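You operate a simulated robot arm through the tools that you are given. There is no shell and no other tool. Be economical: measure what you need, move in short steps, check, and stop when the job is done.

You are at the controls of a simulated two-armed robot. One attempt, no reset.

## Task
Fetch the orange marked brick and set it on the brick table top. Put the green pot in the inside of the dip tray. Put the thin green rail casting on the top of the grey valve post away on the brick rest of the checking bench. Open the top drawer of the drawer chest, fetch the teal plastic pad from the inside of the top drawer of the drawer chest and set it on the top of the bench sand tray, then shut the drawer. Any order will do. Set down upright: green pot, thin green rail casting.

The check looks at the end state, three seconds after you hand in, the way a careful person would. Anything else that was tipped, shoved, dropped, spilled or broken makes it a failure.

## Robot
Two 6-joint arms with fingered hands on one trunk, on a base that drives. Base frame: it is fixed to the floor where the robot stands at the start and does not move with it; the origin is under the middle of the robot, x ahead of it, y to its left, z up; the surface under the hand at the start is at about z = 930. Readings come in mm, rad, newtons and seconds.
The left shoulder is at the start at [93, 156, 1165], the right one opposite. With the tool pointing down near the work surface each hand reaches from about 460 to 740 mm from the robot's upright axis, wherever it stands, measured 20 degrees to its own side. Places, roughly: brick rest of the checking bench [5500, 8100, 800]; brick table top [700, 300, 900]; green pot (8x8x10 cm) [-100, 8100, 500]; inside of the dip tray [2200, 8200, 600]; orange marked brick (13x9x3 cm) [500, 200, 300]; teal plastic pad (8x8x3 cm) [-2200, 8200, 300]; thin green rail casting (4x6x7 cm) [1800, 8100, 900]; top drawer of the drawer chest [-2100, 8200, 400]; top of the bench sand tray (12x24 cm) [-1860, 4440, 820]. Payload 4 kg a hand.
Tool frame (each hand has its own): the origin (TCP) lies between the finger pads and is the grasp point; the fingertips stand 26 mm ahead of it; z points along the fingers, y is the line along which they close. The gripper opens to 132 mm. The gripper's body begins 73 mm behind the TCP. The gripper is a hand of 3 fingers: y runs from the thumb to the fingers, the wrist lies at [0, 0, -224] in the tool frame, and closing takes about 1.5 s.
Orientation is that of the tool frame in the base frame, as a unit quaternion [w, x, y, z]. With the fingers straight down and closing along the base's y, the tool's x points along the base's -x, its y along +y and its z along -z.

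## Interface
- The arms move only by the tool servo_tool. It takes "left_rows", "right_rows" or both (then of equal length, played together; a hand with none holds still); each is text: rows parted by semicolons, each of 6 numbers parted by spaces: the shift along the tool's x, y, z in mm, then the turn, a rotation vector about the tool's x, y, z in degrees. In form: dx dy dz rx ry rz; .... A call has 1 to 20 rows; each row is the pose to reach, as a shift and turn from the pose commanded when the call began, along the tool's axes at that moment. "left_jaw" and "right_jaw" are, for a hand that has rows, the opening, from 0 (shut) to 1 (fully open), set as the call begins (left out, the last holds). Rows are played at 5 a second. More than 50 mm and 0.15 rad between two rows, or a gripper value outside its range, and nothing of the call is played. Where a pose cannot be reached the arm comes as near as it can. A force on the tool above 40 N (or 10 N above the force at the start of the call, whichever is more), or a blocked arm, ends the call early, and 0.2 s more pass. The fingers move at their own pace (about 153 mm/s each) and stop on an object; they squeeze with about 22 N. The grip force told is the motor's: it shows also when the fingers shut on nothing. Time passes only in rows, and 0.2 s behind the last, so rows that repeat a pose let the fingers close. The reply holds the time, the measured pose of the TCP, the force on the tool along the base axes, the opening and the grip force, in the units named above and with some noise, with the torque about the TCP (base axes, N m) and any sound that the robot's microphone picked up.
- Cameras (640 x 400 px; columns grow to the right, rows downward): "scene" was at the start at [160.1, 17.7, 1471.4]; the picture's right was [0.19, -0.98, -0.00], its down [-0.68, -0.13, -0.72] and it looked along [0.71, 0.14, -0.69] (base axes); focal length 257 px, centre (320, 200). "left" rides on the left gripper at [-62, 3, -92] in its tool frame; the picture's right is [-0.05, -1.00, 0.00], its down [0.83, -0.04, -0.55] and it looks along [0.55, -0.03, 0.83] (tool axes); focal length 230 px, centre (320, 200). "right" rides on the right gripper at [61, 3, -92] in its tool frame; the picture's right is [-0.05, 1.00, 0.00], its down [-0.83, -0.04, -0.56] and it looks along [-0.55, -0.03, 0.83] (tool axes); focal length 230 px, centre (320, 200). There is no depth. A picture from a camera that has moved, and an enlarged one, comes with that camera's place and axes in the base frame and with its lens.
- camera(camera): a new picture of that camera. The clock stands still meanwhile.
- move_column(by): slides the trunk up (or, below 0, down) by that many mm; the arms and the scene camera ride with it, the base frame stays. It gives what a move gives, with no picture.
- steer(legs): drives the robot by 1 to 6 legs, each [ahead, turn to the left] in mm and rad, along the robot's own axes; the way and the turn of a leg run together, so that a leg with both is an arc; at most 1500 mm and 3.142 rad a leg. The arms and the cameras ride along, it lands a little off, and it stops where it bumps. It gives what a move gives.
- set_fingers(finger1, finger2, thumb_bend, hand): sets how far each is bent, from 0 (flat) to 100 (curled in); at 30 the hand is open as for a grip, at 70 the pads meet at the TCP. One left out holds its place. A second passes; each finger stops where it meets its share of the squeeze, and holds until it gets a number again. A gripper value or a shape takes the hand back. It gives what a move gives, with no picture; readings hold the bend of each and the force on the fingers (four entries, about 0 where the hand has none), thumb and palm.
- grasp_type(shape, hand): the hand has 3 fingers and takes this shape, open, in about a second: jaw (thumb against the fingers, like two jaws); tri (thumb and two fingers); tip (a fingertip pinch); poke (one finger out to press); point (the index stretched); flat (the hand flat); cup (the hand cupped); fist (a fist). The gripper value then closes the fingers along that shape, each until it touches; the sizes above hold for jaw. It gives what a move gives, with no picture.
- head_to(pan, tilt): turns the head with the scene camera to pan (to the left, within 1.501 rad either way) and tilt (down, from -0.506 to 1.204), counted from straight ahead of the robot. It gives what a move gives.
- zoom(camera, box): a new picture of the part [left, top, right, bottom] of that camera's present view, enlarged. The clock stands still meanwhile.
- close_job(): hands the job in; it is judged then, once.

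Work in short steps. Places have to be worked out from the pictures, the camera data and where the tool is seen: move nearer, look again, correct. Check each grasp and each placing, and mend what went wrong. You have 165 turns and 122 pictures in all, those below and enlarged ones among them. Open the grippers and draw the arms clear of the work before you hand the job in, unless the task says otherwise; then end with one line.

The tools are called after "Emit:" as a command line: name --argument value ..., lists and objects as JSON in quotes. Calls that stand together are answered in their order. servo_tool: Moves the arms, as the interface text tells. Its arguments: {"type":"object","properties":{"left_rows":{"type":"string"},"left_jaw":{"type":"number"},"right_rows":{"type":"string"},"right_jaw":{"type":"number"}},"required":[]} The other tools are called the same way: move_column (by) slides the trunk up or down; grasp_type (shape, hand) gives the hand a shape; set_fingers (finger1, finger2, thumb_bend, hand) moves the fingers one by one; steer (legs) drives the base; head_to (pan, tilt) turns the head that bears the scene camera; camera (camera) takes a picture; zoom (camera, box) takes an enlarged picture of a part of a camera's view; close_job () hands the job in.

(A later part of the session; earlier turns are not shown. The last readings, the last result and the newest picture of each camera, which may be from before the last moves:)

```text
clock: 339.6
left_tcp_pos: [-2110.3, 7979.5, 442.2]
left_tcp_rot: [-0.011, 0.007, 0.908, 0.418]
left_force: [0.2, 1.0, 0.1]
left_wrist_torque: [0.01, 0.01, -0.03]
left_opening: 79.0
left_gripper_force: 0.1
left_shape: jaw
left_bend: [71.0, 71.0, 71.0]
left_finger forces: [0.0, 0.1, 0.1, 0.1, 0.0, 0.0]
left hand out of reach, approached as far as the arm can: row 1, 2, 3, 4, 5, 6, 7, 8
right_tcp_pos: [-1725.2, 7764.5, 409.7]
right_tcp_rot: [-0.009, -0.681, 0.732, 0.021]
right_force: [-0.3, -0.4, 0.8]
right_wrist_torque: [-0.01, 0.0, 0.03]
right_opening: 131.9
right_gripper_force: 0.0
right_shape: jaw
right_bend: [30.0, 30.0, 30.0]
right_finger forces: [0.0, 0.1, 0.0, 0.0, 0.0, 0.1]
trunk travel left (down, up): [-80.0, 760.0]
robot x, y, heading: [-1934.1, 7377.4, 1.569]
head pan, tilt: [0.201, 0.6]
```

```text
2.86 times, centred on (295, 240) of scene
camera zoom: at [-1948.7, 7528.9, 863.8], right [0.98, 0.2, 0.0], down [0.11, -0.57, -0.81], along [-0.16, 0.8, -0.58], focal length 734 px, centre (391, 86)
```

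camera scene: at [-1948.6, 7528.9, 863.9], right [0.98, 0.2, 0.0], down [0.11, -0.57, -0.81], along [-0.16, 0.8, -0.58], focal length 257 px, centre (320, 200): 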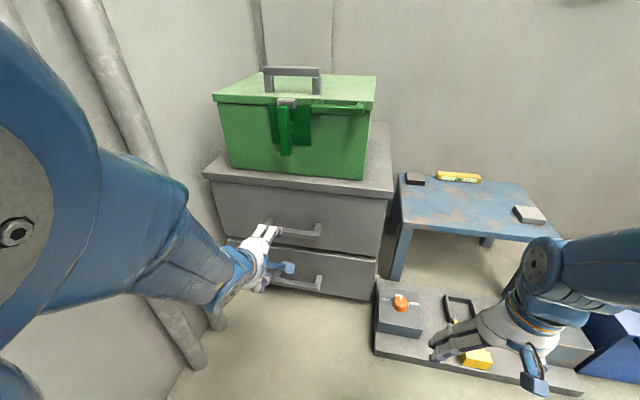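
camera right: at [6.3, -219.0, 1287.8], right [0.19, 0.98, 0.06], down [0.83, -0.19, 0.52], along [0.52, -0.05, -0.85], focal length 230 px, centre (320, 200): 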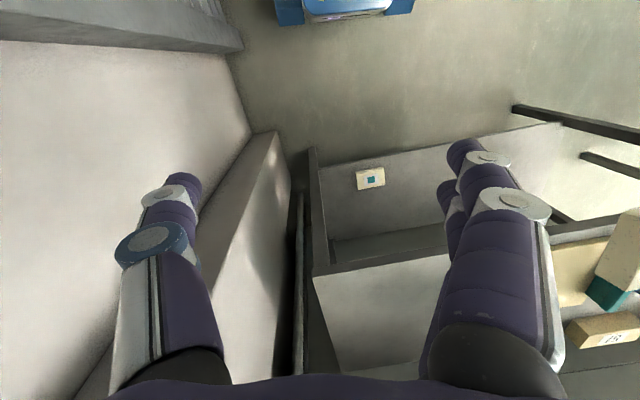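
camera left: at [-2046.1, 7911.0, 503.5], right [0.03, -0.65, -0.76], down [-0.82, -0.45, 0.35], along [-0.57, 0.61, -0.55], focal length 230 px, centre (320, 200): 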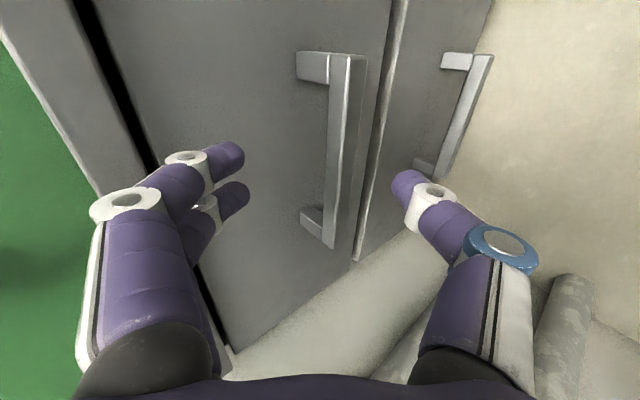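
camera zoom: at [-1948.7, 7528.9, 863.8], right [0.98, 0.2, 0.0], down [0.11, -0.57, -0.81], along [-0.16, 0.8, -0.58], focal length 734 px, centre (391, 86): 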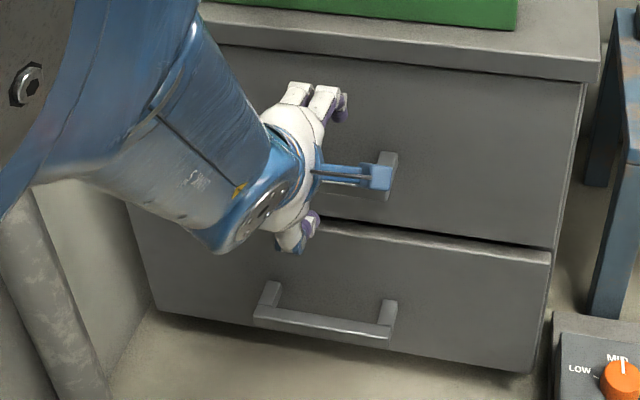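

The bar's centre lies 16 mm below and 66 mm ahead in tool terms. I narrow the fingers and advance along the tool axis, alternating column drops with small forward moves.

Emit:
move_column --by -20

Emit:
servo_tool --left_rows "2 3 4 0 0 0; 4 6 8 0 0 0; 6 10 11 0 0 0; 6 10 11 0 0 0" --left_jaw 0.34

Emit:
move_column --by -13

Emit:
camera --camera "left"

```text
clock: 340.3
left_tcp_pos: [-2109.4, 7981.3, 423.5]
left_tcp_rot: [-0.01, 0.007, 0.908, 0.418]
left_force: [0.0, 0.0, 0.7]
left_wrist_torque: [-0.01, -0.02, 0.04]
left_opening: 78.8
left_gripper_force: 0.1
left_shape: jaw
left_bend: [71.0, 71.0, 71.0]
left_finger forces: [0.0, 0.0, 0.1, 0.0, 0.0, 0.1]
right_tcp_pos: [-1724.5, 7765.7, 391.0]
right_tcp_rot: [-0.008, -0.681, 0.732, 0.021]
right_force: [-0.4, -1.0, 0.2]
right_wrist_torque: [-0.02, 0.0, 0.0]
right_opening: 132.2
right_gripper_force: 0.0
right_shape: jaw
right_bend: [30.0, 30.0, 30.0]
right_finger forces: [0.1, 0.0, 0.1, 0.0, 0.1, 0.1]
trunk travel left (down, up): [-60.0, 780.0]
robot x, y, heading: [-1931.5, 7379.3, 1.564]
head pan, tilt: [0.201, 0.6]
```

```text
clock: 341.3
left_tcp_pos: [-2109.7, 7992.8, 426.5]
left_tcp_rot: [-0.009, 0.008, 0.91, 0.415]
left_force: [0.5, 0.3, -0.1]
left_wrist_torque: [-0.03, 0.0, 0.0]
left_opening: 45.0
left_gripper_force: 0.0
left_shape: jaw
left_bend: [73.0, 73.0, 70.0]
left_finger forces: [0.0, 0.0, 0.1, 0.0, 0.1, 0.0]
left hand out of reach, approached as far as the arm can: row 2, 3, 4
right_tcp_pos: [-1724.8, 7765.8, 391.1]
right_tcp_rot: [-0.009, -0.681, 0.732, 0.02]
right_force: [-0.7, 0.0, 0.1]
right_wrist_torque: [0.02, 0.0, 0.0]
right_opening: 132.1
right_gripper_force: 0.1
right_shape: jaw
right_bend: [30.0, 30.0, 30.0]
right_finger forces: [0.1, 0.0, 0.0, 0.0, 0.1, 0.0]
trunk travel left (down, up): [-60.0, 780.0]
robot x, y, heading: [-1934.1, 7373.0, 1.566]
head pan, tilt: [0.201, 0.6]
```

```text
clock: 341.9
left_tcp_pos: [-2111.6, 7993.2, 413.4]
left_tcp_rot: [-0.009, 0.008, 0.91, 0.415]
left_force: [-0.7, -0.1, -0.5]
left_wrist_torque: [0.0, -0.01, 0.02]
left_opening: 45.0
left_gripper_force: 0.1
left_shape: jaw
left_bend: [73.0, 73.0, 70.0]
left_finger forces: [0.0, 0.1, 0.0, 0.0, 0.0, 0.0]
right_tcp_pos: [-1724.0, 7765.2, 377.5]
right_tcp_rot: [-0.008, -0.681, 0.732, 0.021]
right_force: [-0.5, 0.7, 0.1]
right_wrist_torque: [0.0, 0.03, 0.03]
right_opening: 132.3
right_gripper_force: 0.1
right_shape: jaw
right_bend: [30.0, 30.0, 30.0]
right_finger forces: [0.1, 0.0, 0.0, 0.0, 0.0, 0.1]
trunk travel left (down, up): [-47.0, 793.0]
robot x, y, heading: [-1933.8, 7375.9, 1.567]
head pan, tilt: [0.201, 0.6]
```

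```text
40 pictures are left
camera left: at [-2047.5, 7925.3, 474.8], right [0.03, -0.65, -0.76], down [-0.83, -0.44, 0.35], along [-0.56, 0.61, -0.55], focal length 230 px, centre (320, 200)
```

left: 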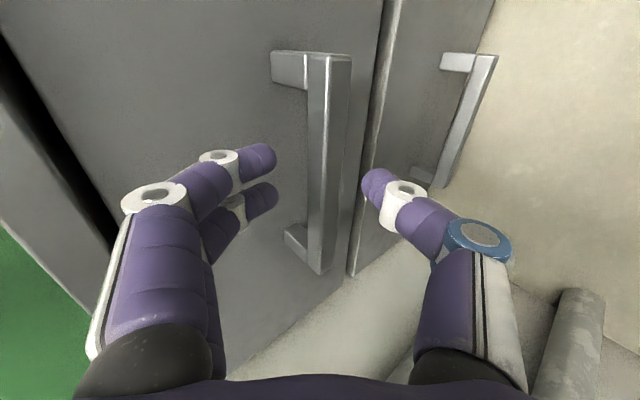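

The bar sits centred between fingers and thumb, about 45 mm ahead along the tool axis. I continue advancing the same way.

Emit:
move_column --by -14

Emit:
servo_tool --left_rows "3 3 4 0 0 0; 6 6 8 0 0 0; 8 10 11 0 0 0; 8 10 11 0 0 0"

Emit:
move_column --by -14

Emit:
servo_tool --left_rows "0 3 4 0 0 0; 0 6 8 0 0 0; 0 10 11 0 0 0; 0 10 11 0 0 0"

Emit:
camera --camera "left"

```text
clock: 342.5
left_tcp_pos: [-2108.7, 7993.3, 399.5]
left_tcp_rot: [-0.009, 0.008, 0.909, 0.416]
left_force: [-1.1, -0.4, 0.0]
left_wrist_torque: [-0.01, -0.02, 0.0]
left_opening: 45.1
left_gripper_force: 0.1
left_shape: jaw
left_bend: [73.0, 73.0, 70.0]
left_finger forces: [0.0, 0.1, 0.1, 0.0, 0.0, 0.0]
right_tcp_pos: [-1724.3, 7764.7, 365.4]
right_tcp_rot: [-0.008, -0.68, 0.733, 0.022]
right_force: [-1.1, 1.5, -0.6]
right_wrist_torque: [-0.03, -0.01, 0.0]
right_opening: 131.9
right_gripper_force: 0.0
right_shape: jaw
right_bend: [30.0, 30.0, 30.0]
right_finger forces: [0.0, 0.1, 0.1, 0.0, 0.0, 0.0]
trunk travel left (down, up): [-33.0, 807.0]
robot x, y, heading: [-1934.1, 7377.5, 1.567]
head pan, tilt: [0.201, 0.6]
```

```text
clock: 343.5
left_tcp_pos: [-2110.3, 8002.1, 394.1]
left_tcp_rot: [0.001, 0.011, 0.919, 0.393]
left_force: [-0.2, -0.6, 0.4]
left_wrist_torque: [-0.01, -0.01, -0.02]
left_opening: 45.4
left_gripper_force: 0.1
left_shape: jaw
left_bend: [73.0, 73.0, 70.0]
left_finger forces: [0.0, 0.0, 0.0, 0.0, 0.0, 0.1]
left hand out of reach, approached as far as the arm can: row 2, 3, 4
right_tcp_pos: [-1724.1, 7766.0, 363.9]
right_tcp_rot: [-0.008, -0.681, 0.732, 0.022]
right_force: [-0.3, -0.9, 0.2]
right_wrist_torque: [-0.01, -0.01, -0.01]
right_opening: 132.3
right_gripper_force: 0.1
right_shape: jaw
right_bend: [30.0, 30.0, 30.0]
right_finger forces: [0.0, 0.0, 0.0, 0.1, 0.0, 0.0]
trunk travel left (down, up): [-33.0, 807.0]
robot x, y, heading: [-1931.5, 7374.5, 1.567]
head pan, tilt: [0.201, 0.6]
```

```text
clock: 344.1
left_tcp_pos: [-2107.8, 8001.5, 383.0]
left_tcp_rot: [0.002, 0.011, 0.919, 0.395]
left_force: [0.2, -0.1, 6.6]
left_wrist_torque: [0.24, 0.0, -0.01]
left_opening: 48.2
left_gripper_force: 0.0
left_shape: jaw
left_bend: [73.0, 73.0, 70.0]
left_finger forces: [3.1, 2.8, 0.0, 0.1, 0.0, 0.0]
right_tcp_pos: [-1724.6, 7766.1, 351.2]
right_tcp_rot: [-0.008, -0.68, 0.733, 0.023]
right_force: [-0.1, 0.2, -0.2]
right_wrist_torque: [0.01, 0.0, -0.01]
right_opening: 131.8
right_gripper_force: 0.0
right_shape: jaw
right_bend: [30.0, 30.0, 30.0]
right_finger forces: [0.1, 0.1, 0.0, 0.1, 0.1, 0.0]
trunk travel left (down, up): [-19.0, 821.0]
robot x, y, heading: [-1930.8, 7376.5, 1.566]
head pan, tilt: [0.201, 0.6]
```

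```text
clock: 345.1
left_tcp_pos: [-2109.7, 8015.7, 382.1]
left_tcp_rot: [0.002, 0.01, 0.919, 0.393]
left_force: [0.4, 0.6, 0.3]
left_wrist_torque: [0.04, -0.04, 0.01]
left_opening: 45.4
left_gripper_force: 0.0
left_shape: jaw
left_bend: [73.0, 73.0, 70.0]
left_finger forces: [0.1, 0.1, 0.0, 0.0, 0.0, 0.1]
right_tcp_pos: [-1725.9, 7766.4, 351.5]
right_tcp_rot: [-0.009, -0.681, 0.732, 0.022]
right_force: [-0.1, -0.3, 0.4]
right_wrist_torque: [-0.02, 0.0, -0.02]
right_opening: 131.9
right_gripper_force: 0.0
right_shape: jaw
right_bend: [30.0, 30.0, 30.0]
right_finger forces: [0.0, 0.1, 0.1, 0.0, 0.0, 0.1]
trunk travel left (down, up): [-19.0, 821.0]
robot x, y, heading: [-1930.5, 7378.8, 1.562]
head pan, tilt: [0.201, 0.6]
```

```text
39 pictures are left
camera left: at [-2049.2, 7950.1, 447.4], right [0.03, -0.69, -0.72], down [-0.84, -0.41, 0.36], along [-0.55, 0.59, -0.59], focal length 230 px, centre (320, 200)
```

left: 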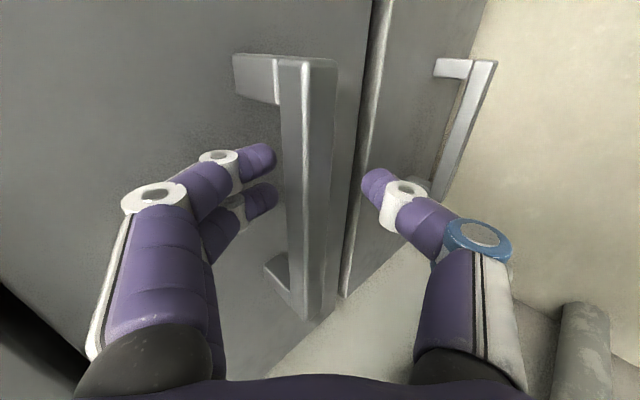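

The bar now appears to lie between the fingers, within a centimetre of the TCP. I close and check the opening.

Emit:
servo_tool --left_rows "0 0 0 0 0 0; 0 0 0 0 0 0; 0 0 0 0 0 0; 0 0 0 0 0 0; 0 0 0 0 0 0; 0 0 0 0 0 0" --left_jaw 0

Emit:
camera --camera "left"

```text
clock: 346.5
left_tcp_pos: [-2109.6, 8016.0, 379.9]
left_tcp_rot: [0.0, 0.011, 0.92, 0.393]
left_force: [0.6, 1.0, -9.1]
left_wrist_torque: [0.07, 0.0, 0.0]
left_opening: 6.4
left_gripper_force: 22.3
left_shape: jaw
left_bend: [73.0, 72.0, 72.0]
left_finger forces: [7.5, 7.8, 0.0, 0.0, 21.2, 0.0]
right_tcp_pos: [-1725.5, 7764.7, 349.6]
right_tcp_rot: [-0.008, -0.68, 0.733, 0.021]
right_force: [0.7, -0.3, -0.3]
right_wrist_torque: [0.02, 0.01, -0.02]
right_opening: 132.0
right_gripper_force: 0.0
right_shape: jaw
right_bend: [30.0, 30.0, 30.0]
right_finger forces: [0.1, 0.0, 0.0, 0.0, 0.1, 0.0]
trunk travel left (down, up): [-19.0, 821.0]
robot x, y, heading: [-1932.9, 7371.4, 1.56]
head pan, tilt: [0.201, 0.6]
```

```text
38 pictures are left
camera left: at [-2049.3, 7950.3, 446.5], right [0.03, -0.69, -0.72], down [-0.84, -0.41, 0.36], along [-0.55, 0.59, -0.59], focal length 230 px, centre (320, 200)
```

left: 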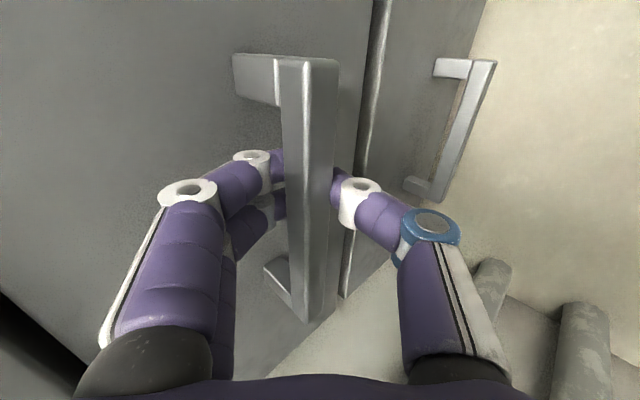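

The fingers are hooked behind the bar. I pull by backing the base straight, 120 mm first.

Emit:
steer --legs '[[-120, 0]]'

Emit:
camera --camera "scene"

```text
clock: 347.8
left_tcp_pos: [-2110.3, 7896.2, 380.1]
left_tcp_rot: [0.002, 0.01, 0.92, 0.392]
left_force: [2.5, 3.0, -9.6]
left_wrist_torque: [0.05, -0.02, -0.06]
left_opening: 6.2
left_gripper_force: 22.0
left_shape: jaw
left_bend: [73.0, 72.0, 72.0]
left_finger forces: [8.4, 8.8, 0.1, 0.1, 21.5, 0.0]
right_tcp_pos: [-1725.6, 7645.1, 350.4]
right_tcp_rot: [-0.008, -0.681, 0.732, 0.02]
right_force: [0.0, 0.9, 0.7]
right_wrist_torque: [-0.03, -0.01, -0.03]
right_opening: 131.9
right_gripper_force: 0.1
right_shape: jaw
right_bend: [30.0, 30.0, 30.0]
right_finger forces: [0.0, 0.0, 0.0, 0.0, 0.0, 0.1]
trunk travel left (down, up): [-19.0, 821.0]
robot x, y, heading: [-1930.1, 7257.2, 1.567]
head pan, tilt: [0.201, 0.6]
```

```text
37 pictures are left
camera scene: at [-1949.3, 7408.5, 802.6], right [0.98, 0.2, 0.0], down [0.11, -0.57, -0.81], along [-0.16, 0.8, -0.58], focal length 257 px, centre (320, 200)
```

scene: 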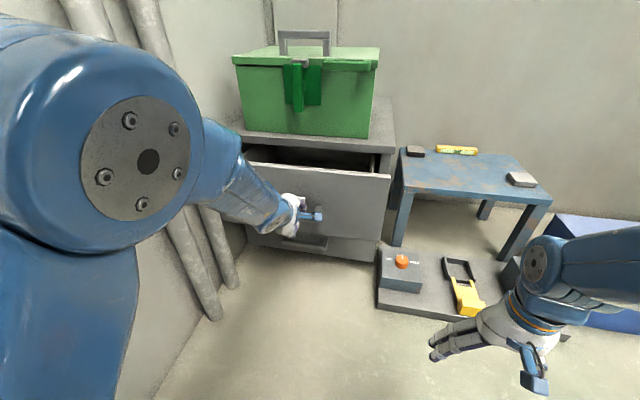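

The drawer is opening well. I pull another 130 mm.

Emit:
steer --legs '[[-130, 0]]'

Emit:
camera --camera "scene"

```text
clock: 348.7
left_tcp_pos: [-2112.7, 7827.6, 395.5]
left_tcp_rot: [-0.002, 0.011, 0.917, 0.398]
left_force: [20.0, 0.1, -46.8]
left_wrist_torque: [-0.15, -0.42, 0.13]
left_opening: 4.6
left_gripper_force: 21.6
left_shape: jaw
left_bend: [73.0, 72.0, 64.0]
left_finger forces: [7.6, 8.1, 0.0, 0.0, 40.6, 0.1]
right_tcp_pos: [-1725.3, 7578.5, 334.8]
right_tcp_rot: [-0.027, -0.68, 0.732, 0.002]
right_force: [0.1, -0.1, -0.7]
right_wrist_torque: [-0.06, 0.0, 0.0]
right_opening: 131.8
right_gripper_force: 0.0
right_shape: jaw
right_bend: [30.0, 30.0, 30.0]
right_finger forces: [0.1, 0.0, 0.1, 0.1, 0.1, 0.0]
trunk travel left (down, up): [-19.0, 821.0]
robot x, y, heading: [-1932.9, 7209.6, 1.567]
head pan, tilt: [0.201, 0.6]
stopped in leg 1: the force on the tool passed its limit at 41 N (the readings are from after the stop); the commanded pose is now the measured one
```

```text
36 pictures are left
camera scene: at [-1949.4, 7367.6, 801.4], right [0.98, 0.19, 0.0], down [0.11, -0.57, -0.81], along [-0.16, 0.79, -0.59], focal length 257 px, centre (320, 200)
```

scene: 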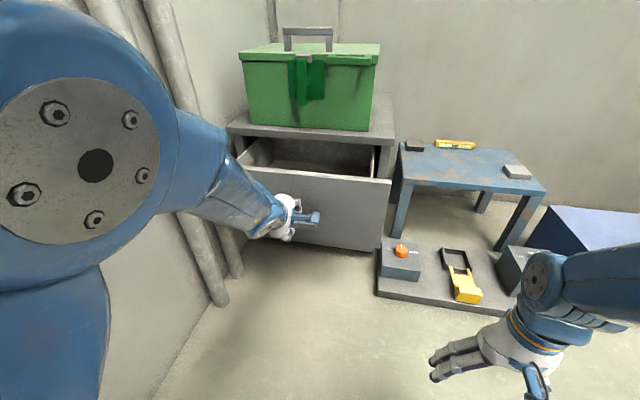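

The drawer is out about 190 mm, and the hand is straining upward. I relieve that with a small column drop and look inside the drawer.

Emit:
move_column --by -14

Emit:
zoom --camera "scene" --box '[200, 90, 410, 230]'

```text
clock: 349.4
left_tcp_pos: [-2111.9, 7830.7, 390.9]
left_tcp_rot: [-0.001, 0.009, 0.913, 0.408]
left_force: [0.1, -0.7, -23.3]
left_wrist_torque: [0.04, -0.09, 0.1]
left_opening: 5.6
left_gripper_force: 22.1
left_shape: jaw
left_bend: [73.0, 72.0, 66.0]
left_finger forces: [6.4, 6.7, 0.0, 0.0, 32.4, 0.0]
right_tcp_pos: [-1724.4, 7575.4, 323.3]
right_tcp_rot: [-0.027, -0.68, 0.733, 0.004]
right_force: [-0.3, 1.1, -0.3]
right_wrist_torque: [-0.02, -0.01, -0.01]
right_opening: 132.0
right_gripper_force: 0.1
right_shape: jaw
right_bend: [30.0, 30.0, 30.0]
right_finger forces: [0.0, 0.0, 0.1, 0.0, 0.0, 0.1]
trunk travel left (down, up): [-5.0, 835.0]
robot x, y, heading: [-1932.0, 7210.6, 1.567]
head pan, tilt: [0.201, 0.6]
```

```text
2.86 times, centred on (305, 160) of scene
camera zoom: at [-1949.7, 7364.9, 788.5], right [0.98, 0.2, 0.0], down [0.11, -0.57, -0.81], along [-0.16, 0.8, -0.58], focal length 734 px, centre (363, 314)
```

zoom: 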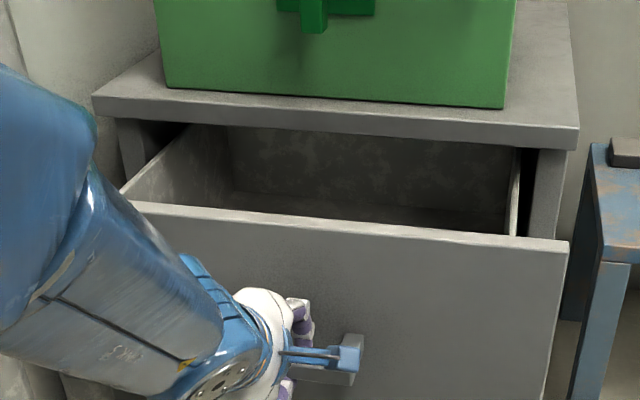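

The drawer's back wall is visible, so it's nearly fully out. I open the fingers and retreat along the tool axis, then raise the trunk to look in from above.

Emit:
servo_tool --left_rows "0 0 0 0 0 0; 0 0 0 0 0 0; 0 0 0 0 0 0; 0 0 -8 0 0 0; 0 0 -20 0 0 0; 0 0 -35 0 0 0; 0 0 -50 0 0 0; 0 0 -65 0 0 0; 0 0 -80 0 0 0; 0 0 -80 0 0 0" --left_jaw 0.4

Emit:
move_column --by 320

Emit:
camera --camera "scene"

```text
clock: 351.6
left_tcp_pos: [-2112.9, 7785.6, 421.5]
left_tcp_rot: [0.0, 0.011, 0.916, 0.4]
left_force: [-0.2, 0.3, -0.3]
left_wrist_torque: [0.01, 0.02, 0.04]
left_opening: 52.4
left_gripper_force: 0.1
left_shape: jaw
left_bend: [73.0, 73.0, 70.0]
left_finger forces: [0.0, 0.1, 0.0, 0.1, 0.0, 0.0]
left hand out of reach, approached as far as the arm can: row 8, 9, 10
right_tcp_pos: [-1724.5, 7575.3, 323.3]
right_tcp_rot: [-0.026, -0.68, 0.733, 0.004]
right_force: [0.3, -0.2, 0.0]
right_wrist_torque: [-0.01, -0.01, 0.01]
right_opening: 132.1
right_gripper_force: 0.1
right_shape: jaw
right_bend: [30.0, 30.0, 30.0]
right_finger forces: [0.1, 0.0, 0.0, 0.1, 0.0, 0.0]
trunk travel left (down, up): [-5.0, 835.0]
robot x, y, heading: [-1932.8, 7208.4, 1.564]
head pan, tilt: [0.201, 0.6]
```

```text
clock: 354.7
left_tcp_pos: [-2112.9, 7783.2, 735.4]
left_tcp_rot: [0.0, 0.01, 0.919, 0.395]
left_force: [0.7, 1.0, -0.8]
left_wrist_torque: [0.0, -0.01, 0.02]
left_opening: 52.7
left_gripper_force: 0.1
left_shape: jaw
left_bend: [73.0, 73.0, 70.0]
left_finger forces: [0.0, 0.0, 0.0, 0.1, 0.0, 0.0]
right_tcp_pos: [-1723.9, 7573.7, 639.7]
right_tcp_rot: [-0.03, -0.68, 0.732, -0.001]
right_force: [-0.1, -1.0, -0.1]
right_wrist_torque: [0.05, -0.02, -0.01]
right_opening: 132.0
right_gripper_force: 0.0
right_shape: jaw
right_bend: [30.0, 30.0, 30.0]
right_finger forces: [0.0, 0.0, 0.0, 0.1, 0.0, 0.1]
trunk travel left (down, up): [-325.0, 515.0]
robot x, y, heading: [-1931.8, 7208.6, 1.568]
head pan, tilt: [0.201, 0.6]
```

```text
34 pictures are left
camera scene: at [-1949.1, 7369.0, 1109.3], right [0.98, 0.2, 0.0], down [0.11, -0.57, -0.81], along [-0.16, 0.8, -0.58], focal length 257 px, centre (320, 200)
```

scene: 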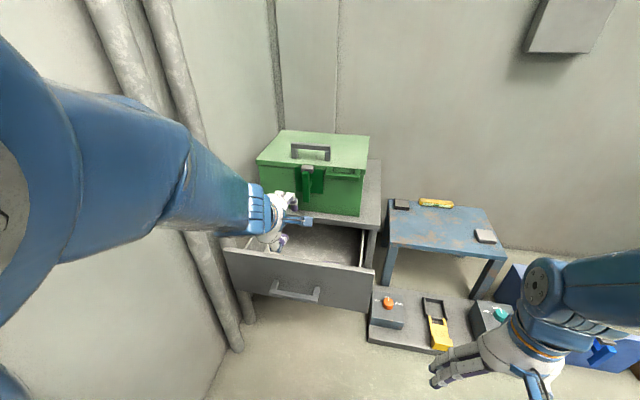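

The hand hides the interior. I bring the left hand back to pointing straight down and drive 120 mm ahead so its camera looks into the drawer.

Emit:
servo_tool --left_rows "0 0 0 6 0 0; 0 0 0 12 0 0; 0 0 0 18 0 0; 0 0 0 24 0 0; 0 0 0 30 0 0; 0 0 0 36 0 0; 0 0 0 42 0 0; 0 0 0 46 0 0; 0 0 0 46 0 0" --left_jaw 1

Emit:
steer --legs '[[120, 0]]'

Emit:
camera --camera "left"

Emit:
camera --camera "scene"

```text
clock: 356.7
left_tcp_pos: [-2111.5, 7786.4, 751.2]
left_tcp_rot: [-0.005, 0.008, 1.0, 0.02]
left_force: [0.3, 0.6, -0.6]
left_wrist_torque: [0.0, 0.05, 0.01]
left_opening: 131.8
left_gripper_force: 0.1
left_shape: jaw
left_bend: [30.0, 30.0, 30.0]
left_finger forces: [0.0, 0.0, 0.0, 0.1, 0.0, 0.0]
left hand out of reach, approached as far as the arm can: row 1, 2
right_tcp_pos: [-1724.7, 7573.5, 639.5]
right_tcp_rot: [-0.032, -0.679, 0.733, -0.002]
right_force: [-0.1, -0.5, 1.0]
right_wrist_torque: [0.02, 0.02, 0.04]
right_opening: 132.0
right_gripper_force: 0.1
right_shape: jaw
right_bend: [30.0, 30.0, 30.0]
right_finger forces: [0.1, 0.1, 0.0, 0.0, 0.1, 0.0]
trunk travel left (down, up): [-325.0, 515.0]
robot x, y, heading: [-1935.9, 7210.1, 1.566]
head pan, tilt: [0.201, 0.6]
```

```text
clock: 358.0
left_tcp_pos: [-2111.1, 7911.1, 751.1]
left_tcp_rot: [-0.005, 0.01, 1.0, 0.02]
left_force: [0.2, 0.6, -0.1]
left_wrist_torque: [-0.03, 0.02, 0.03]
left_opening: 132.0
left_gripper_force: 0.2
left_shape: jaw
left_bend: [30.0, 30.0, 30.0]
left_finger forces: [0.1, 0.0, 0.0, 0.0, 0.0, 0.0]
right_tcp_pos: [-1723.6, 7699.0, 638.8]
right_tcp_rot: [-0.031, -0.679, 0.733, -0.001]
right_force: [0.7, 0.1, -0.3]
right_wrist_torque: [-0.03, -0.04, 0.01]
right_opening: 131.7
right_gripper_force: 0.1
right_shape: jaw
right_bend: [30.0, 30.0, 30.0]
right_finger forces: [0.0, 0.0, 0.1, 0.0, 0.0, 0.1]
trunk travel left (down, up): [-325.0, 515.0]
robot x, y, heading: [-1930.0, 7334.4, 1.568]
head pan, tilt: [0.201, 0.6]
```

```text
33 pictures are left
camera left: at [-2047.7, 7909.3, 842.7], right [0.03, -1.0, -0.04], down [-0.83, -0.05, 0.56], along [-0.56, 0.02, -0.83], focal length 230 px, centre (320, 200)
```

left: 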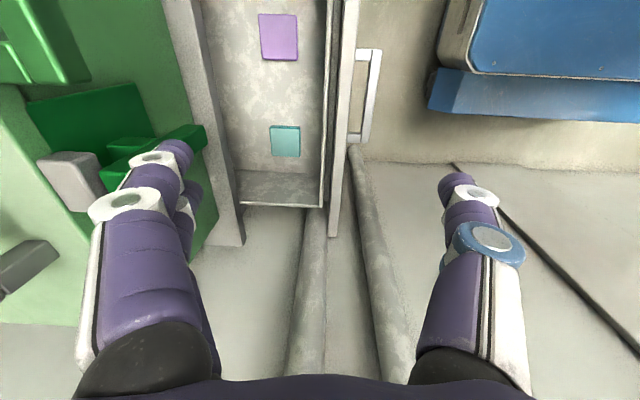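

```text
32 pictures are left
camera scene: at [-1948.3, 7494.7, 1108.5], right [0.98, 0.19, 0.0], down [0.11, -0.57, -0.81], along [-0.16, 0.8, -0.58], focal length 257 px, centre (320, 200)
```

scene: 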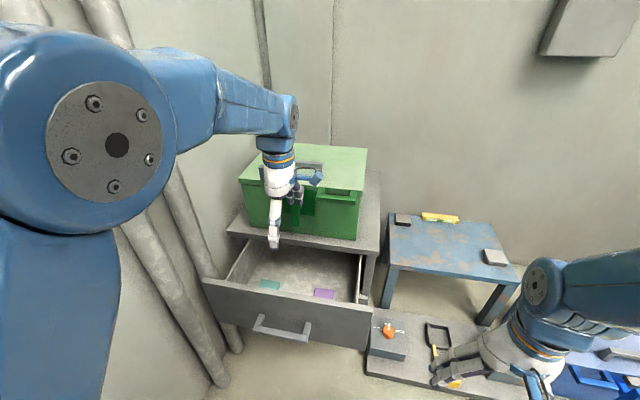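

The teal pad is at about [−2250, 8016], top z≈286, beside a purple one. I rotate the hand so it closes along x, shift over it, and move ahead.

Emit:
servo_tool --left_rows "12 0 0 0 0 8.2; 24 0 0 0 0 16.4; 36 0 0 0 0 24.6; 48 0 0 0 0 32.8; 60 0 0 0 0 41; 72 0 0 0 0 49.2; 84 0 0 0 0 57.4; 96 0 0 0 0 65.6; 108 0 0 0 0 73.8; 120 0 0 0 0 82; 132 0 0 0 0 90; 139 0 0 0 0 90; 139 0 0 0 0 90"

Emit:
steer --legs '[[100, 0]]'

Emit:
move_column --by -200

Emit:
camera --camera "left"

```text
clock: 360.8
left_tcp_pos: [-2249.6, 7900.7, 764.3]
left_tcp_rot: [-0.023, 0.714, 0.699, 0.017]
left_force: [0.0, 0.6, 0.0]
left_wrist_torque: [-0.01, 0.02, -0.02]
left_opening: 131.9
left_gripper_force: 0.1
left_shape: jaw
left_bend: [30.0, 30.0, 30.0]
left_finger forces: [0.1, 0.1, 0.0, 0.0, 0.0, 0.0]
right_tcp_pos: [-1723.0, 7677.9, 630.7]
right_tcp_rot: [-0.044, -0.679, 0.733, -0.014]
right_force: [0.5, 1.2, 0.7]
right_wrist_torque: [0.01, -0.03, 0.02]
right_opening: 132.3
right_gripper_force: 0.0
right_shape: jaw
right_bend: [30.0, 30.0, 30.0]
right_finger forces: [0.0, 0.1, 0.0, 0.0, 0.0, 0.1]
trunk travel left (down, up): [-325.0, 515.0]
robot x, y, heading: [-1932.4, 7334.1, 1.565]
head pan, tilt: [0.201, 0.6]
```

```text
clock: 361.9
left_tcp_pos: [-2246.4, 8003.7, 763.0]
left_tcp_rot: [-0.023, 0.715, 0.699, 0.017]
left_force: [-0.5, 1.2, -1.4]
left_wrist_torque: [-0.03, -0.01, 0.01]
left_opening: 131.9
left_gripper_force: 0.1
left_shape: jaw
left_bend: [30.0, 30.0, 30.0]
left_finger forces: [0.1, 0.0, 0.0, 0.0, 0.1, 0.1]
right_tcp_pos: [-1722.0, 7780.3, 631.4]
right_tcp_rot: [-0.044, -0.678, 0.734, -0.015]
right_force: [0.0, 0.7, -1.5]
right_wrist_torque: [-0.05, -0.01, -0.04]
right_opening: 132.1
right_gripper_force: 0.0
right_shape: jaw
right_bend: [30.0, 30.0, 30.0]
right_finger forces: [0.0, 0.1, 0.1, 0.1, 0.0, 0.0]
trunk travel left (down, up): [-325.0, 515.0]
robot x, y, heading: [-1932.1, 7437.7, 1.561]
head pan, tilt: [0.201, 0.6]
```

```text
clock: 364.1
left_tcp_pos: [-2245.8, 7989.9, 573.4]
left_tcp_rot: [-0.03, 0.716, 0.697, 0.023]
left_force: [1.2, -0.9, 0.0]
left_wrist_torque: [-0.01, -0.01, -0.01]
left_opening: 132.1
left_gripper_force: 0.1
left_shape: jaw
left_bend: [30.0, 30.0, 30.0]
left_finger forces: [0.0, 0.0, 0.0, 0.1, 0.0, 0.0]
right_tcp_pos: [-1721.0, 7760.5, 424.5]
right_tcp_rot: [-0.053, -0.677, 0.734, -0.026]
right_force: [0.4, 0.2, -0.2]
right_wrist_torque: [0.0, -0.04, 0.02]
right_opening: 131.9
right_gripper_force: 0.0
right_shape: jaw
right_bend: [30.0, 30.0, 30.0]
right_finger forces: [0.0, 0.0, 0.0, 0.0, 0.0, 0.1]
trunk travel left (down, up): [-125.0, 715.0]
robot x, y, heading: [-1932.6, 7436.4, 1.562]
head pan, tilt: [0.201, 0.6]
```

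```text
31 pictures are left
camera left: at [-2243.9, 7920.6, 661.6], right [-1.0, -0.03, 0.01], down [-0.02, 0.79, 0.62], along [-0.02, 0.62, -0.79], focal length 230 px, centre (320, 200)
```

left: 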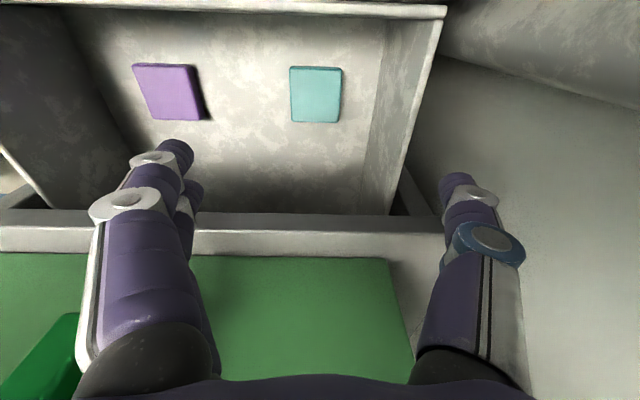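

The pad is at [−2240, 8017], top z≈262. I lower the trunk to its end, level the hand, centre it, and go down into the drawer.

Emit:
move_column --by -118

Emit:
servo_tool --left_rows "5 1 10 0 -1 0; 10 2 20 0 -2 0; 15 3 30 0 -3 0; 20 4 40 0 -4 0; 26 5 50 0 -4.3 0; 26 5 60 0 -4.3 0; 26 5 70 0 -4.3 0; 26 5 80 0 -4.3 0; 26 5 80 0 -4.3 0" --left_jaw 0.88

Emit:
camera --camera "left"

```text
clock: 365.4
left_tcp_pos: [-2246.2, 7983.2, 474.6]
left_tcp_rot: [-0.041, 0.715, 0.697, 0.033]
left_force: [-0.2, 0.6, 0.4]
left_wrist_torque: [-0.02, 0.02, -0.01]
left_opening: 131.9
left_gripper_force: 0.1
left_shape: jaw
left_bend: [30.0, 30.0, 30.0]
left_finger forces: [0.0, 0.0, 0.1, 0.0, 0.1, 0.1]
right_tcp_pos: [-1720.8, 7748.5, 308.0]
right_tcp_rot: [-0.061, -0.676, 0.734, -0.033]
right_force: [0.7, 0.8, -0.8]
right_wrist_torque: [-0.02, -0.02, 0.01]
right_opening: 131.9
right_gripper_force: 0.0
right_shape: jaw
right_bend: [30.0, 30.0, 30.0]
right_finger forces: [0.1, 0.0, 0.0, 0.1, 0.1, 0.0]
trunk travel left (down, up): [-11.0, 829.0]
robot x, y, heading: [-1933.6, 7438.1, 1.561]
head pan, tilt: [0.201, 0.6]
stopped: the force on the tool passed its limit at 48 N (the readings are from after the stop); the commanded pose is now the measured one
```

```text
clock: 367.4
left_tcp_pos: [-2241.4, 8017.4, 395.1]
left_tcp_rot: [-0.015, 0.715, 0.699, 0.007]
left_force: [0.1, -0.1, -0.9]
left_wrist_torque: [-0.01, -0.02, 0.0]
left_opening: 116.5
left_gripper_force: 0.0
left_shape: jaw
left_bend: [50.0, 50.0, 46.0]
left_finger forces: [0.1, 0.1, 0.1, 0.0, 0.0, 0.0]
right_tcp_pos: [-1721.0, 7749.2, 307.0]
right_tcp_rot: [-0.06, -0.677, 0.733, -0.032]
right_force: [0.2, -0.5, -0.4]
right_wrist_torque: [0.02, 0.02, 0.01]
right_opening: 132.0
right_gripper_force: 0.0
right_shape: jaw
right_bend: [30.0, 30.0, 30.0]
right_finger forces: [0.0, 0.1, 0.0, 0.1, 0.0, 0.0]
trunk travel left (down, up): [-11.0, 829.0]
robot x, y, heading: [-1927.6, 7439.7, 1.564]
head pan, tilt: [0.201, 0.6]
```

```text
30 pictures are left
camera left: at [-2238.0, 7952.0, 485.9], right [-1.0, -0.03, 0.01], down [-0.02, 0.81, 0.58], along [-0.03, 0.58, -0.81], focal length 230 px, centre (320, 200)
```

left: 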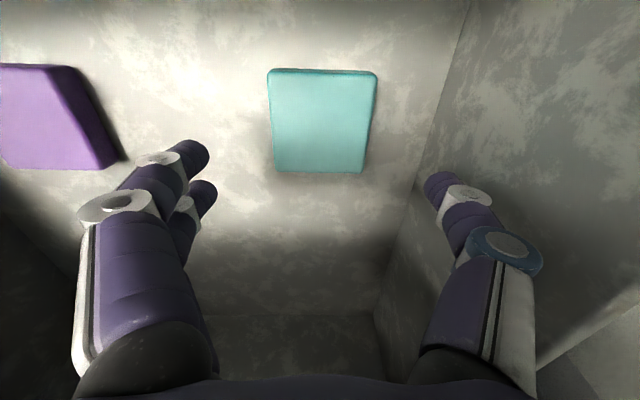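

The pad lies centred between the fingertips; its top looks to be z≈295. I descend with slow final rows.

Emit:
servo_tool --left_rows "-4 0 15 0 0 0; -8 0 30 0 0 0; -8 0 45 0 0 0; -8 0 60 0 0 0; -8 0 70 0 0 0; -8 0 78 0 0 0; -8 0 84 0 0 0; -8 0 90 0 0 0; -8 0 90 0 0 0"

Emit:
camera --camera "left"

```text
clock: 368.8
left_tcp_pos: [-2242.5, 8009.7, 337.2]
left_tcp_rot: [-0.026, 0.714, 0.699, 0.018]
left_force: [0.3, -0.5, -0.5]
left_wrist_torque: [0.0, -0.03, 0.0]
left_opening: 116.1
left_gripper_force: 0.1
left_shape: jaw
left_bend: [51.0, 51.0, 46.0]
left_finger forces: [0.1, 0.0, 0.0, 0.1, 0.0, 0.0]
right_tcp_pos: [-1720.8, 7737.5, 303.1]
right_tcp_rot: [-0.068, -0.676, 0.733, -0.04]
right_force: [0.3, -0.8, 0.4]
right_wrist_torque: [0.0, 0.03, 0.02]
right_opening: 131.7
right_gripper_force: 0.1
right_shape: jaw
right_bend: [30.0, 30.0, 30.0]
right_finger forces: [0.1, 0.0, 0.0, 0.1, 0.0, 0.0]
trunk travel left (down, up): [-11.0, 829.0]
robot x, y, heading: [-1932.0, 7432.8, 1.559]
head pan, tilt: [0.201, 0.6]
stopped in row 6 (left hand): the force on the tool passed its limit at 46 N (the readings are from after the stop); the commanded pose is now the measured one
```

```text
29 pictures are left
camera left: at [-2239.2, 7942.3, 426.0], right [-1.0, -0.03, 0.01], down [-0.02, 0.8, 0.61], along [-0.03, 0.61, -0.8], focal length 230 px, centre (320, 200)
```

left: 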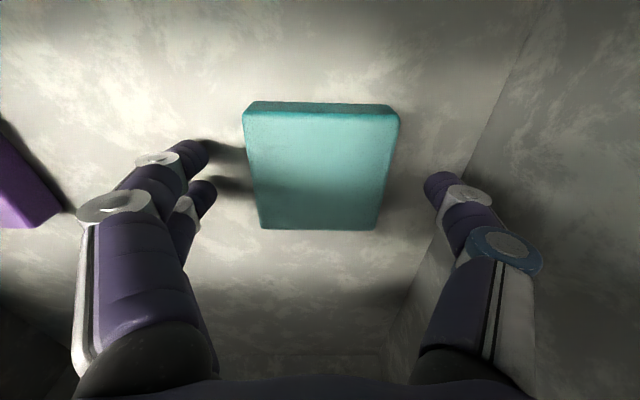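

The fingertips probably met the drawer floor, then the hand rebounded. I level again, go down 18 mm, and close on the pad.

Emit:
servo_tool --left_rows "2 0 5 0 -1.5 0; 4 0 10 0 -3 0; 4 0 15 0 -3.5 0; 4 0 18 0 -3.5 0; 4 0 18 0 -3.5 0"

Emit:
servo_tool --left_rows "0 0 0 0 0 0; 0 0 0 0 0 0; 0 0 0 0 0 0; 0 0 0 0 0 0; 0 0 0 0 0 0; 0 0 0 0 0 0; 0 0 0 0 0 0" --left_jaw 0

Emit:
camera --camera "left"

```text
clock: 369.6
left_tcp_pos: [-2242.2, 8010.8, 336.8]
left_tcp_rot: [-0.015, 0.714, 0.7, 0.005]
left_force: [-0.2, -0.4, 0.1]
left_wrist_torque: [0.0, -0.02, 0.01]
left_opening: 116.2
left_gripper_force: 0.0
left_shape: jaw
left_bend: [51.0, 51.0, 46.0]
left_finger forces: [0.0, 0.0, 0.0, 0.0, 0.0, 0.0]
right_tcp_pos: [-1721.1, 7724.9, 299.4]
right_tcp_rot: [-0.076, -0.676, 0.731, -0.048]
right_force: [0.3, 1.1, -1.0]
right_wrist_torque: [0.02, 0.01, 0.01]
right_opening: 132.1
right_gripper_force: 0.0
right_shape: jaw
right_bend: [30.0, 30.0, 30.0]
right_finger forces: [0.0, 0.0, 0.0, 0.0, 0.0, 0.1]
trunk travel left (down, up): [-11.0, 829.0]
robot x, y, heading: [-1930.5, 7435.6, 1.566]
head pan, tilt: [0.201, 0.6]
stopped in row 4 (left hand): the force on the tool passed its limit at 43 N (the readings are from after the stop); the commanded pose is now the measured one
```

```text
clock: 371.2
left_tcp_pos: [-2242.9, 8012.2, 337.0]
left_tcp_rot: [-0.015, 0.715, 0.699, 0.005]
left_force: [-0.6, -0.2, -0.5]
left_wrist_torque: [0.01, -0.01, -0.05]
left_opening: 64.1
left_gripper_force: 21.5
left_shape: jaw
left_bend: [73.0, 73.0, 70.0]
left_finger forces: [10.0, 10.0, 0.0, 0.0, 20.0, 0.0]
right_tcp_pos: [-1719.7, 7725.3, 299.5]
right_tcp_rot: [-0.076, -0.675, 0.732, -0.049]
right_force: [0.1, -0.5, 0.0]
right_wrist_torque: [-0.03, 0.01, -0.03]
right_opening: 132.1
right_gripper_force: 0.0
right_shape: jaw
right_bend: [30.0, 30.0, 30.0]
right_finger forces: [0.0, 0.1, 0.0, 0.1, 0.0, 0.0]
trunk travel left (down, up): [-11.0, 829.0]
robot x, y, heading: [-1932.1, 7435.4, 1.566]
head pan, tilt: [0.201, 0.6]
```

```text
28 pictures are left
camera left: at [-2239.0, 7947.0, 428.2], right [-1.0, -0.03, 0.01], down [-0.02, 0.82, 0.58], along [-0.03, 0.58, -0.82], focal length 230 px, centre (320, 200)
```

left: 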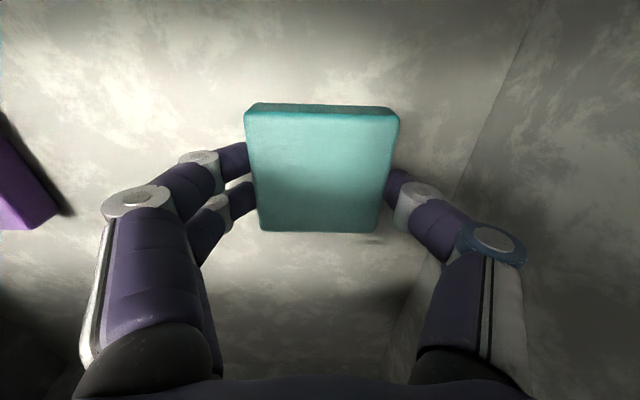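

The fingers hold the pad's sides. I lift 60 mm by arm and verify.

Emit:
servo_tool --left_rows "0 0 -5 0 0 0; 0 0 -12 0 0 0; 0 0 -22 0 0 0; 0 0 -35 0 0 0; 0 0 -48 0 0 0; 0 0 -60 0 0 0; 0 0 -60 0 0 0"

Emit:
camera --camera "left"

```text
clock: 372.8
left_tcp_pos: [-2242.3, 8008.3, 396.7]
left_tcp_rot: [-0.013, 0.715, 0.699, 0.005]
left_force: [0.5, 0.1, -1.4]
left_wrist_torque: [0.03, -0.03, -0.04]
left_opening: 63.8
left_gripper_force: 21.9
left_shape: jaw
left_bend: [73.0, 73.0, 70.0]
left_finger forces: [10.0, 9.9, 0.0, 0.1, 19.9, 0.0]
right_tcp_pos: [-1721.7, 7725.1, 299.3]
right_tcp_rot: [-0.075, -0.675, 0.732, -0.048]
right_force: [0.2, 0.4, -0.7]
right_wrist_torque: [-0.02, 0.0, 0.01]
right_opening: 131.8
right_gripper_force: 0.0
right_shape: jaw
right_bend: [30.0, 30.0, 30.0]
right_finger forces: [0.0, 0.1, 0.1, 0.0, 0.0, 0.1]
trunk travel left (down, up): [-11.0, 829.0]
robot x, y, heading: [-1932.5, 7435.0, 1.56]
head pan, tilt: [0.201, 0.6]
```

```text
27 pictures are left
camera left: at [-2238.6, 7945.4, 487.6], right [-1.0, -0.03, 0.01], down [-0.02, 0.82, 0.58], along [-0.03, 0.58, -0.82], focal length 230 px, centre (320, 200)
```

left: 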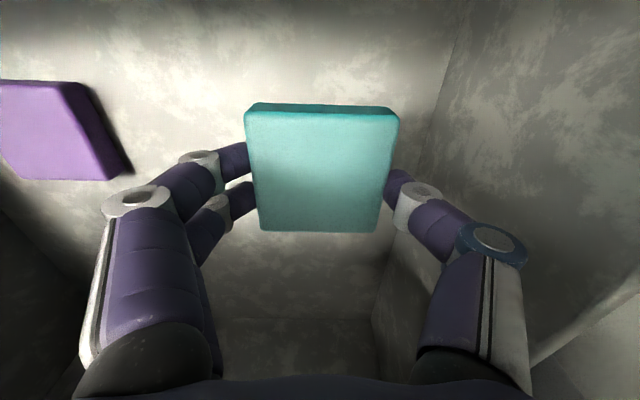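

The pad is held securely. I raise the trunk, back away, and head to the sand tray; I'll return to shut the drawer with the free hand.

Emit:
move_column --by 400

Emit:
steer --legs '[[-420, 0], [0, -1.38], [0, -1.4]]'

Emit:
move_column --by 240

Emit:
steer --legs '[[1330, 0], [1330, 0], [0, 2.0], [0, 2.05]]'

Emit:
camera --camera "scene"

```text
clock: 376.6
left_tcp_pos: [-2241.6, 8012.1, 796.1]
left_tcp_rot: [-0.015, 0.714, 0.7, 0.005]
left_force: [0.0, -0.6, -1.3]
left_wrist_torque: [0.0, 0.0, 0.0]
left_opening: 64.0
left_gripper_force: 21.8
left_shape: jaw
left_bend: [73.0, 73.0, 70.0]
left_finger forces: [10.0, 9.9, 0.0, 0.0, 19.9, 0.0]
right_tcp_pos: [-1720.2, 7722.2, 695.9]
right_tcp_rot: [-0.081, -0.674, 0.732, -0.054]
right_force: [-0.7, -1.1, 0.4]
right_wrist_torque: [-0.02, 0.0, 0.0]
right_opening: 131.9
right_gripper_force: 0.1
right_shape: jaw
right_bend: [30.0, 30.0, 30.0]
right_finger forces: [0.0, 0.0, 0.1, 0.0, 0.0, 0.0]
trunk travel left (down, up): [-411.0, 429.0]
robot x, y, heading: [-1930.6, 7438.8, 1.566]
head pan, tilt: [0.201, 0.6]
```

```text
clock: 380.8
left_tcp_pos: [-1981.3, 7648.3, 820.8]
left_tcp_rot: [-0.025, 0.848, 0.528, 0.025]
left_force: [0.0, -1.2, 0.2]
left_wrist_torque: [0.04, 0.03, -0.03]
left_opening: 64.1
left_gripper_force: 22.3
left_shape: jaw
left_bend: [72.0, 73.0, 70.0]
left_finger forces: [11.0, 10.9, 0.0, 0.1, 21.7, 0.1]
right_tcp_pos: [-1614.7, 7208.4, 691.6]
right_tcp_rot: [-0.071, -0.501, 0.862, -0.023]
right_force: [0.2, -0.8, 0.0]
right_wrist_torque: [0.08, 0.06, 0.0]
right_opening: 131.9
right_gripper_force: 0.1
right_shape: jaw
right_bend: [30.0, 30.0, 30.0]
right_finger forces: [0.0, 0.0, 0.1, 0.0, 0.0, 0.1]
trunk travel left (down, up): [-411.0, 429.0]
robot x, y, heading: [-1938.0, 7027.8, 1.161]
head pan, tilt: [0.201, 0.6]
stopped in leg 2: the robot was blocked; the commanded pose is now the measured one
```

```text
clock: 383.3
left_tcp_pos: [-1982.9, 7653.1, 1056.6]
left_tcp_rot: [-0.022, 0.849, 0.528, 0.024]
left_force: [0.7, 0.1, -1.3]
left_wrist_torque: [-0.03, 0.01, 0.0]
left_opening: 63.8
left_gripper_force: 21.9
left_shape: jaw
left_bend: [72.0, 73.0, 70.0]
left_finger forces: [10.8, 10.9, 0.0, 0.0, 21.8, 0.1]
right_tcp_pos: [-1614.7, 7216.3, 931.1]
right_tcp_rot: [-0.069, -0.5, 0.863, -0.025]
right_force: [0.2, 0.6, -0.4]
right_wrist_torque: [-0.01, -0.02, 0.04]
right_opening: 132.2
right_gripper_force: 0.1
right_shape: jaw
right_bend: [30.0, 30.0, 30.0]
right_finger forces: [0.1, 0.0, 0.0, 0.0, 0.0, 0.1]
trunk travel left (down, up): [-651.0, 189.0]
robot x, y, heading: [-1935.1, 7023.7, 1.167]
head pan, tilt: [0.201, 0.6]
```

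```text
clock: 386.8
left_tcp_pos: [-1780.6, 8140.8, 1077.1]
left_tcp_rot: [-0.031, 0.843, 0.536, 0.039]
left_force: [0.0, 1.4, -1.5]
left_wrist_torque: [-0.11, 0.01, 0.0]
left_opening: 63.9
left_gripper_force: 22.2
left_shape: jaw
left_bend: [72.0, 73.0, 70.0]
left_finger forces: [10.9, 10.9, 0.1, 0.0, 22.0, 0.0]
right_tcp_pos: [-1400.2, 7725.9, 939.5]
right_tcp_rot: [-0.074, -0.511, 0.856, -0.03]
right_force: [-0.4, -3.6, -0.2]
right_wrist_torque: [0.36, -0.13, -0.01]
right_opening: 131.8
right_gripper_force: 0.1
right_shape: jaw
right_bend: [30.0, 30.0, 30.0]
right_finger forces: [0.0, 0.0, 0.0, 0.0, 0.1, 0.1]
trunk travel left (down, up): [-651.0, 189.0]
robot x, y, heading: [-1700.2, 7553.1, 1.191]
head pan, tilt: [0.201, 0.6]
stopped in leg 1: the robot was blocked; the commanded pose is now the measured one
```

```text
26 pictures are left
camera scene: at [-1671.0, 7683.5, 1437.6], right [0.98, -0.18, 0.0], down [-0.1, -0.55, -0.83], along [0.15, 0.81, -0.56], focal length 257 px, centre (320, 200)
```

scene: 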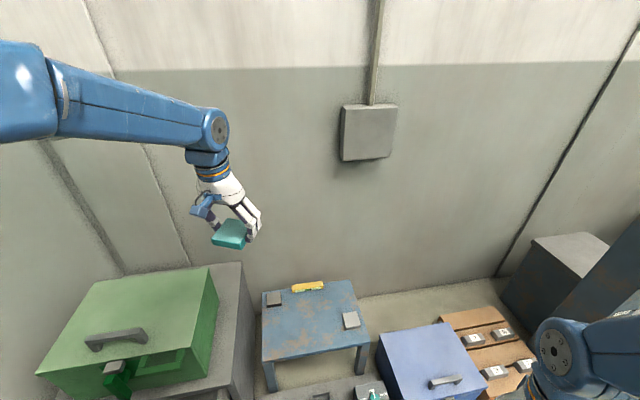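

The turn stalled and the queued drive then ran me forward by mistake until it was blocked. I back straight out and inspect for anything disturbed.

Emit:
steer --legs '[[-560, 0]]'

Emit:
head_to --pan 0.1 --tilt 0.65

Emit:
camera --camera "scene"

```text
clock: 390.1
left_tcp_pos: [-1975.8, 7631.7, 1073.1]
left_tcp_rot: [-0.029, 0.85, 0.524, 0.037]
left_force: [-0.7, -1.0, -1.4]
left_wrist_torque: [-0.01, 0.01, 0.01]
left_opening: 63.8
left_gripper_force: 21.7
left_shape: jaw
left_bend: [72.0, 73.0, 70.0]
left_finger forces: [10.9, 11.0, 0.1, 0.0, 22.0, 0.0]
right_tcp_pos: [-1601.8, 7218.8, 932.5]
right_tcp_rot: [-0.076, -0.498, 0.864, -0.029]
right_force: [-0.6, 0.2, 0.4]
right_wrist_torque: [-0.02, -0.01, -0.02]
right_opening: 131.9
right_gripper_force: 0.1
right_shape: jaw
right_bend: [30.0, 30.0, 30.0]
right_finger forces: [0.1, 0.0, 0.0, 0.0, 0.1, 0.1]
trunk travel left (down, up): [-651.0, 189.0]
robot x, y, heading: [-1918.5, 7034.6, 1.162]
head pan, tilt: [0.201, 0.6]
```

```text
clock: 390.7
left_tcp_pos: [-1982.8, 7613.9, 1081.7]
left_tcp_rot: [-0.034, 0.851, 0.523, 0.044]
left_force: [0.2, 0.2, -1.9]
left_wrist_torque: [-0.02, -0.01, -0.02]
left_opening: 63.9
left_gripper_force: 22.5
left_shape: jaw
left_bend: [72.0, 73.0, 70.0]
left_finger forces: [11.0, 11.0, 0.0, 0.0, 22.1, 0.0]
right_tcp_pos: [-1600.7, 7221.0, 931.6]
right_tcp_rot: [-0.07, -0.497, 0.864, -0.024]
right_force: [0.5, 0.7, 0.2]
right_wrist_torque: [0.03, 0.0, -0.03]
right_opening: 132.2
right_gripper_force: 0.0
right_shape: jaw
right_bend: [30.0, 30.0, 30.0]
right_finger forces: [0.0, 0.0, 0.0, 0.0, 0.0, 0.0]
trunk travel left (down, up): [-651.0, 189.0]
robot x, y, heading: [-1922.7, 7029.3, 1.162]
head pan, tilt: [0.099, 0.649]
```

```text
25 pictures are left
camera scene: at [-1860.9, 7188.9, 1429.9], right [0.95, -0.3, 0.0], down [-0.19, -0.59, -0.78], along [0.24, 0.75, -0.62], focal length 257 px, centre (320, 200)
```

scene: 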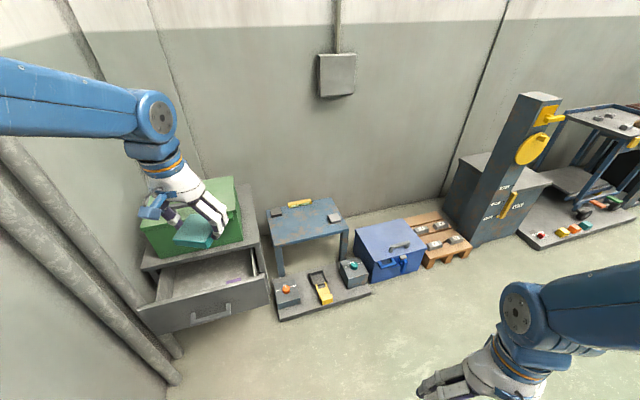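

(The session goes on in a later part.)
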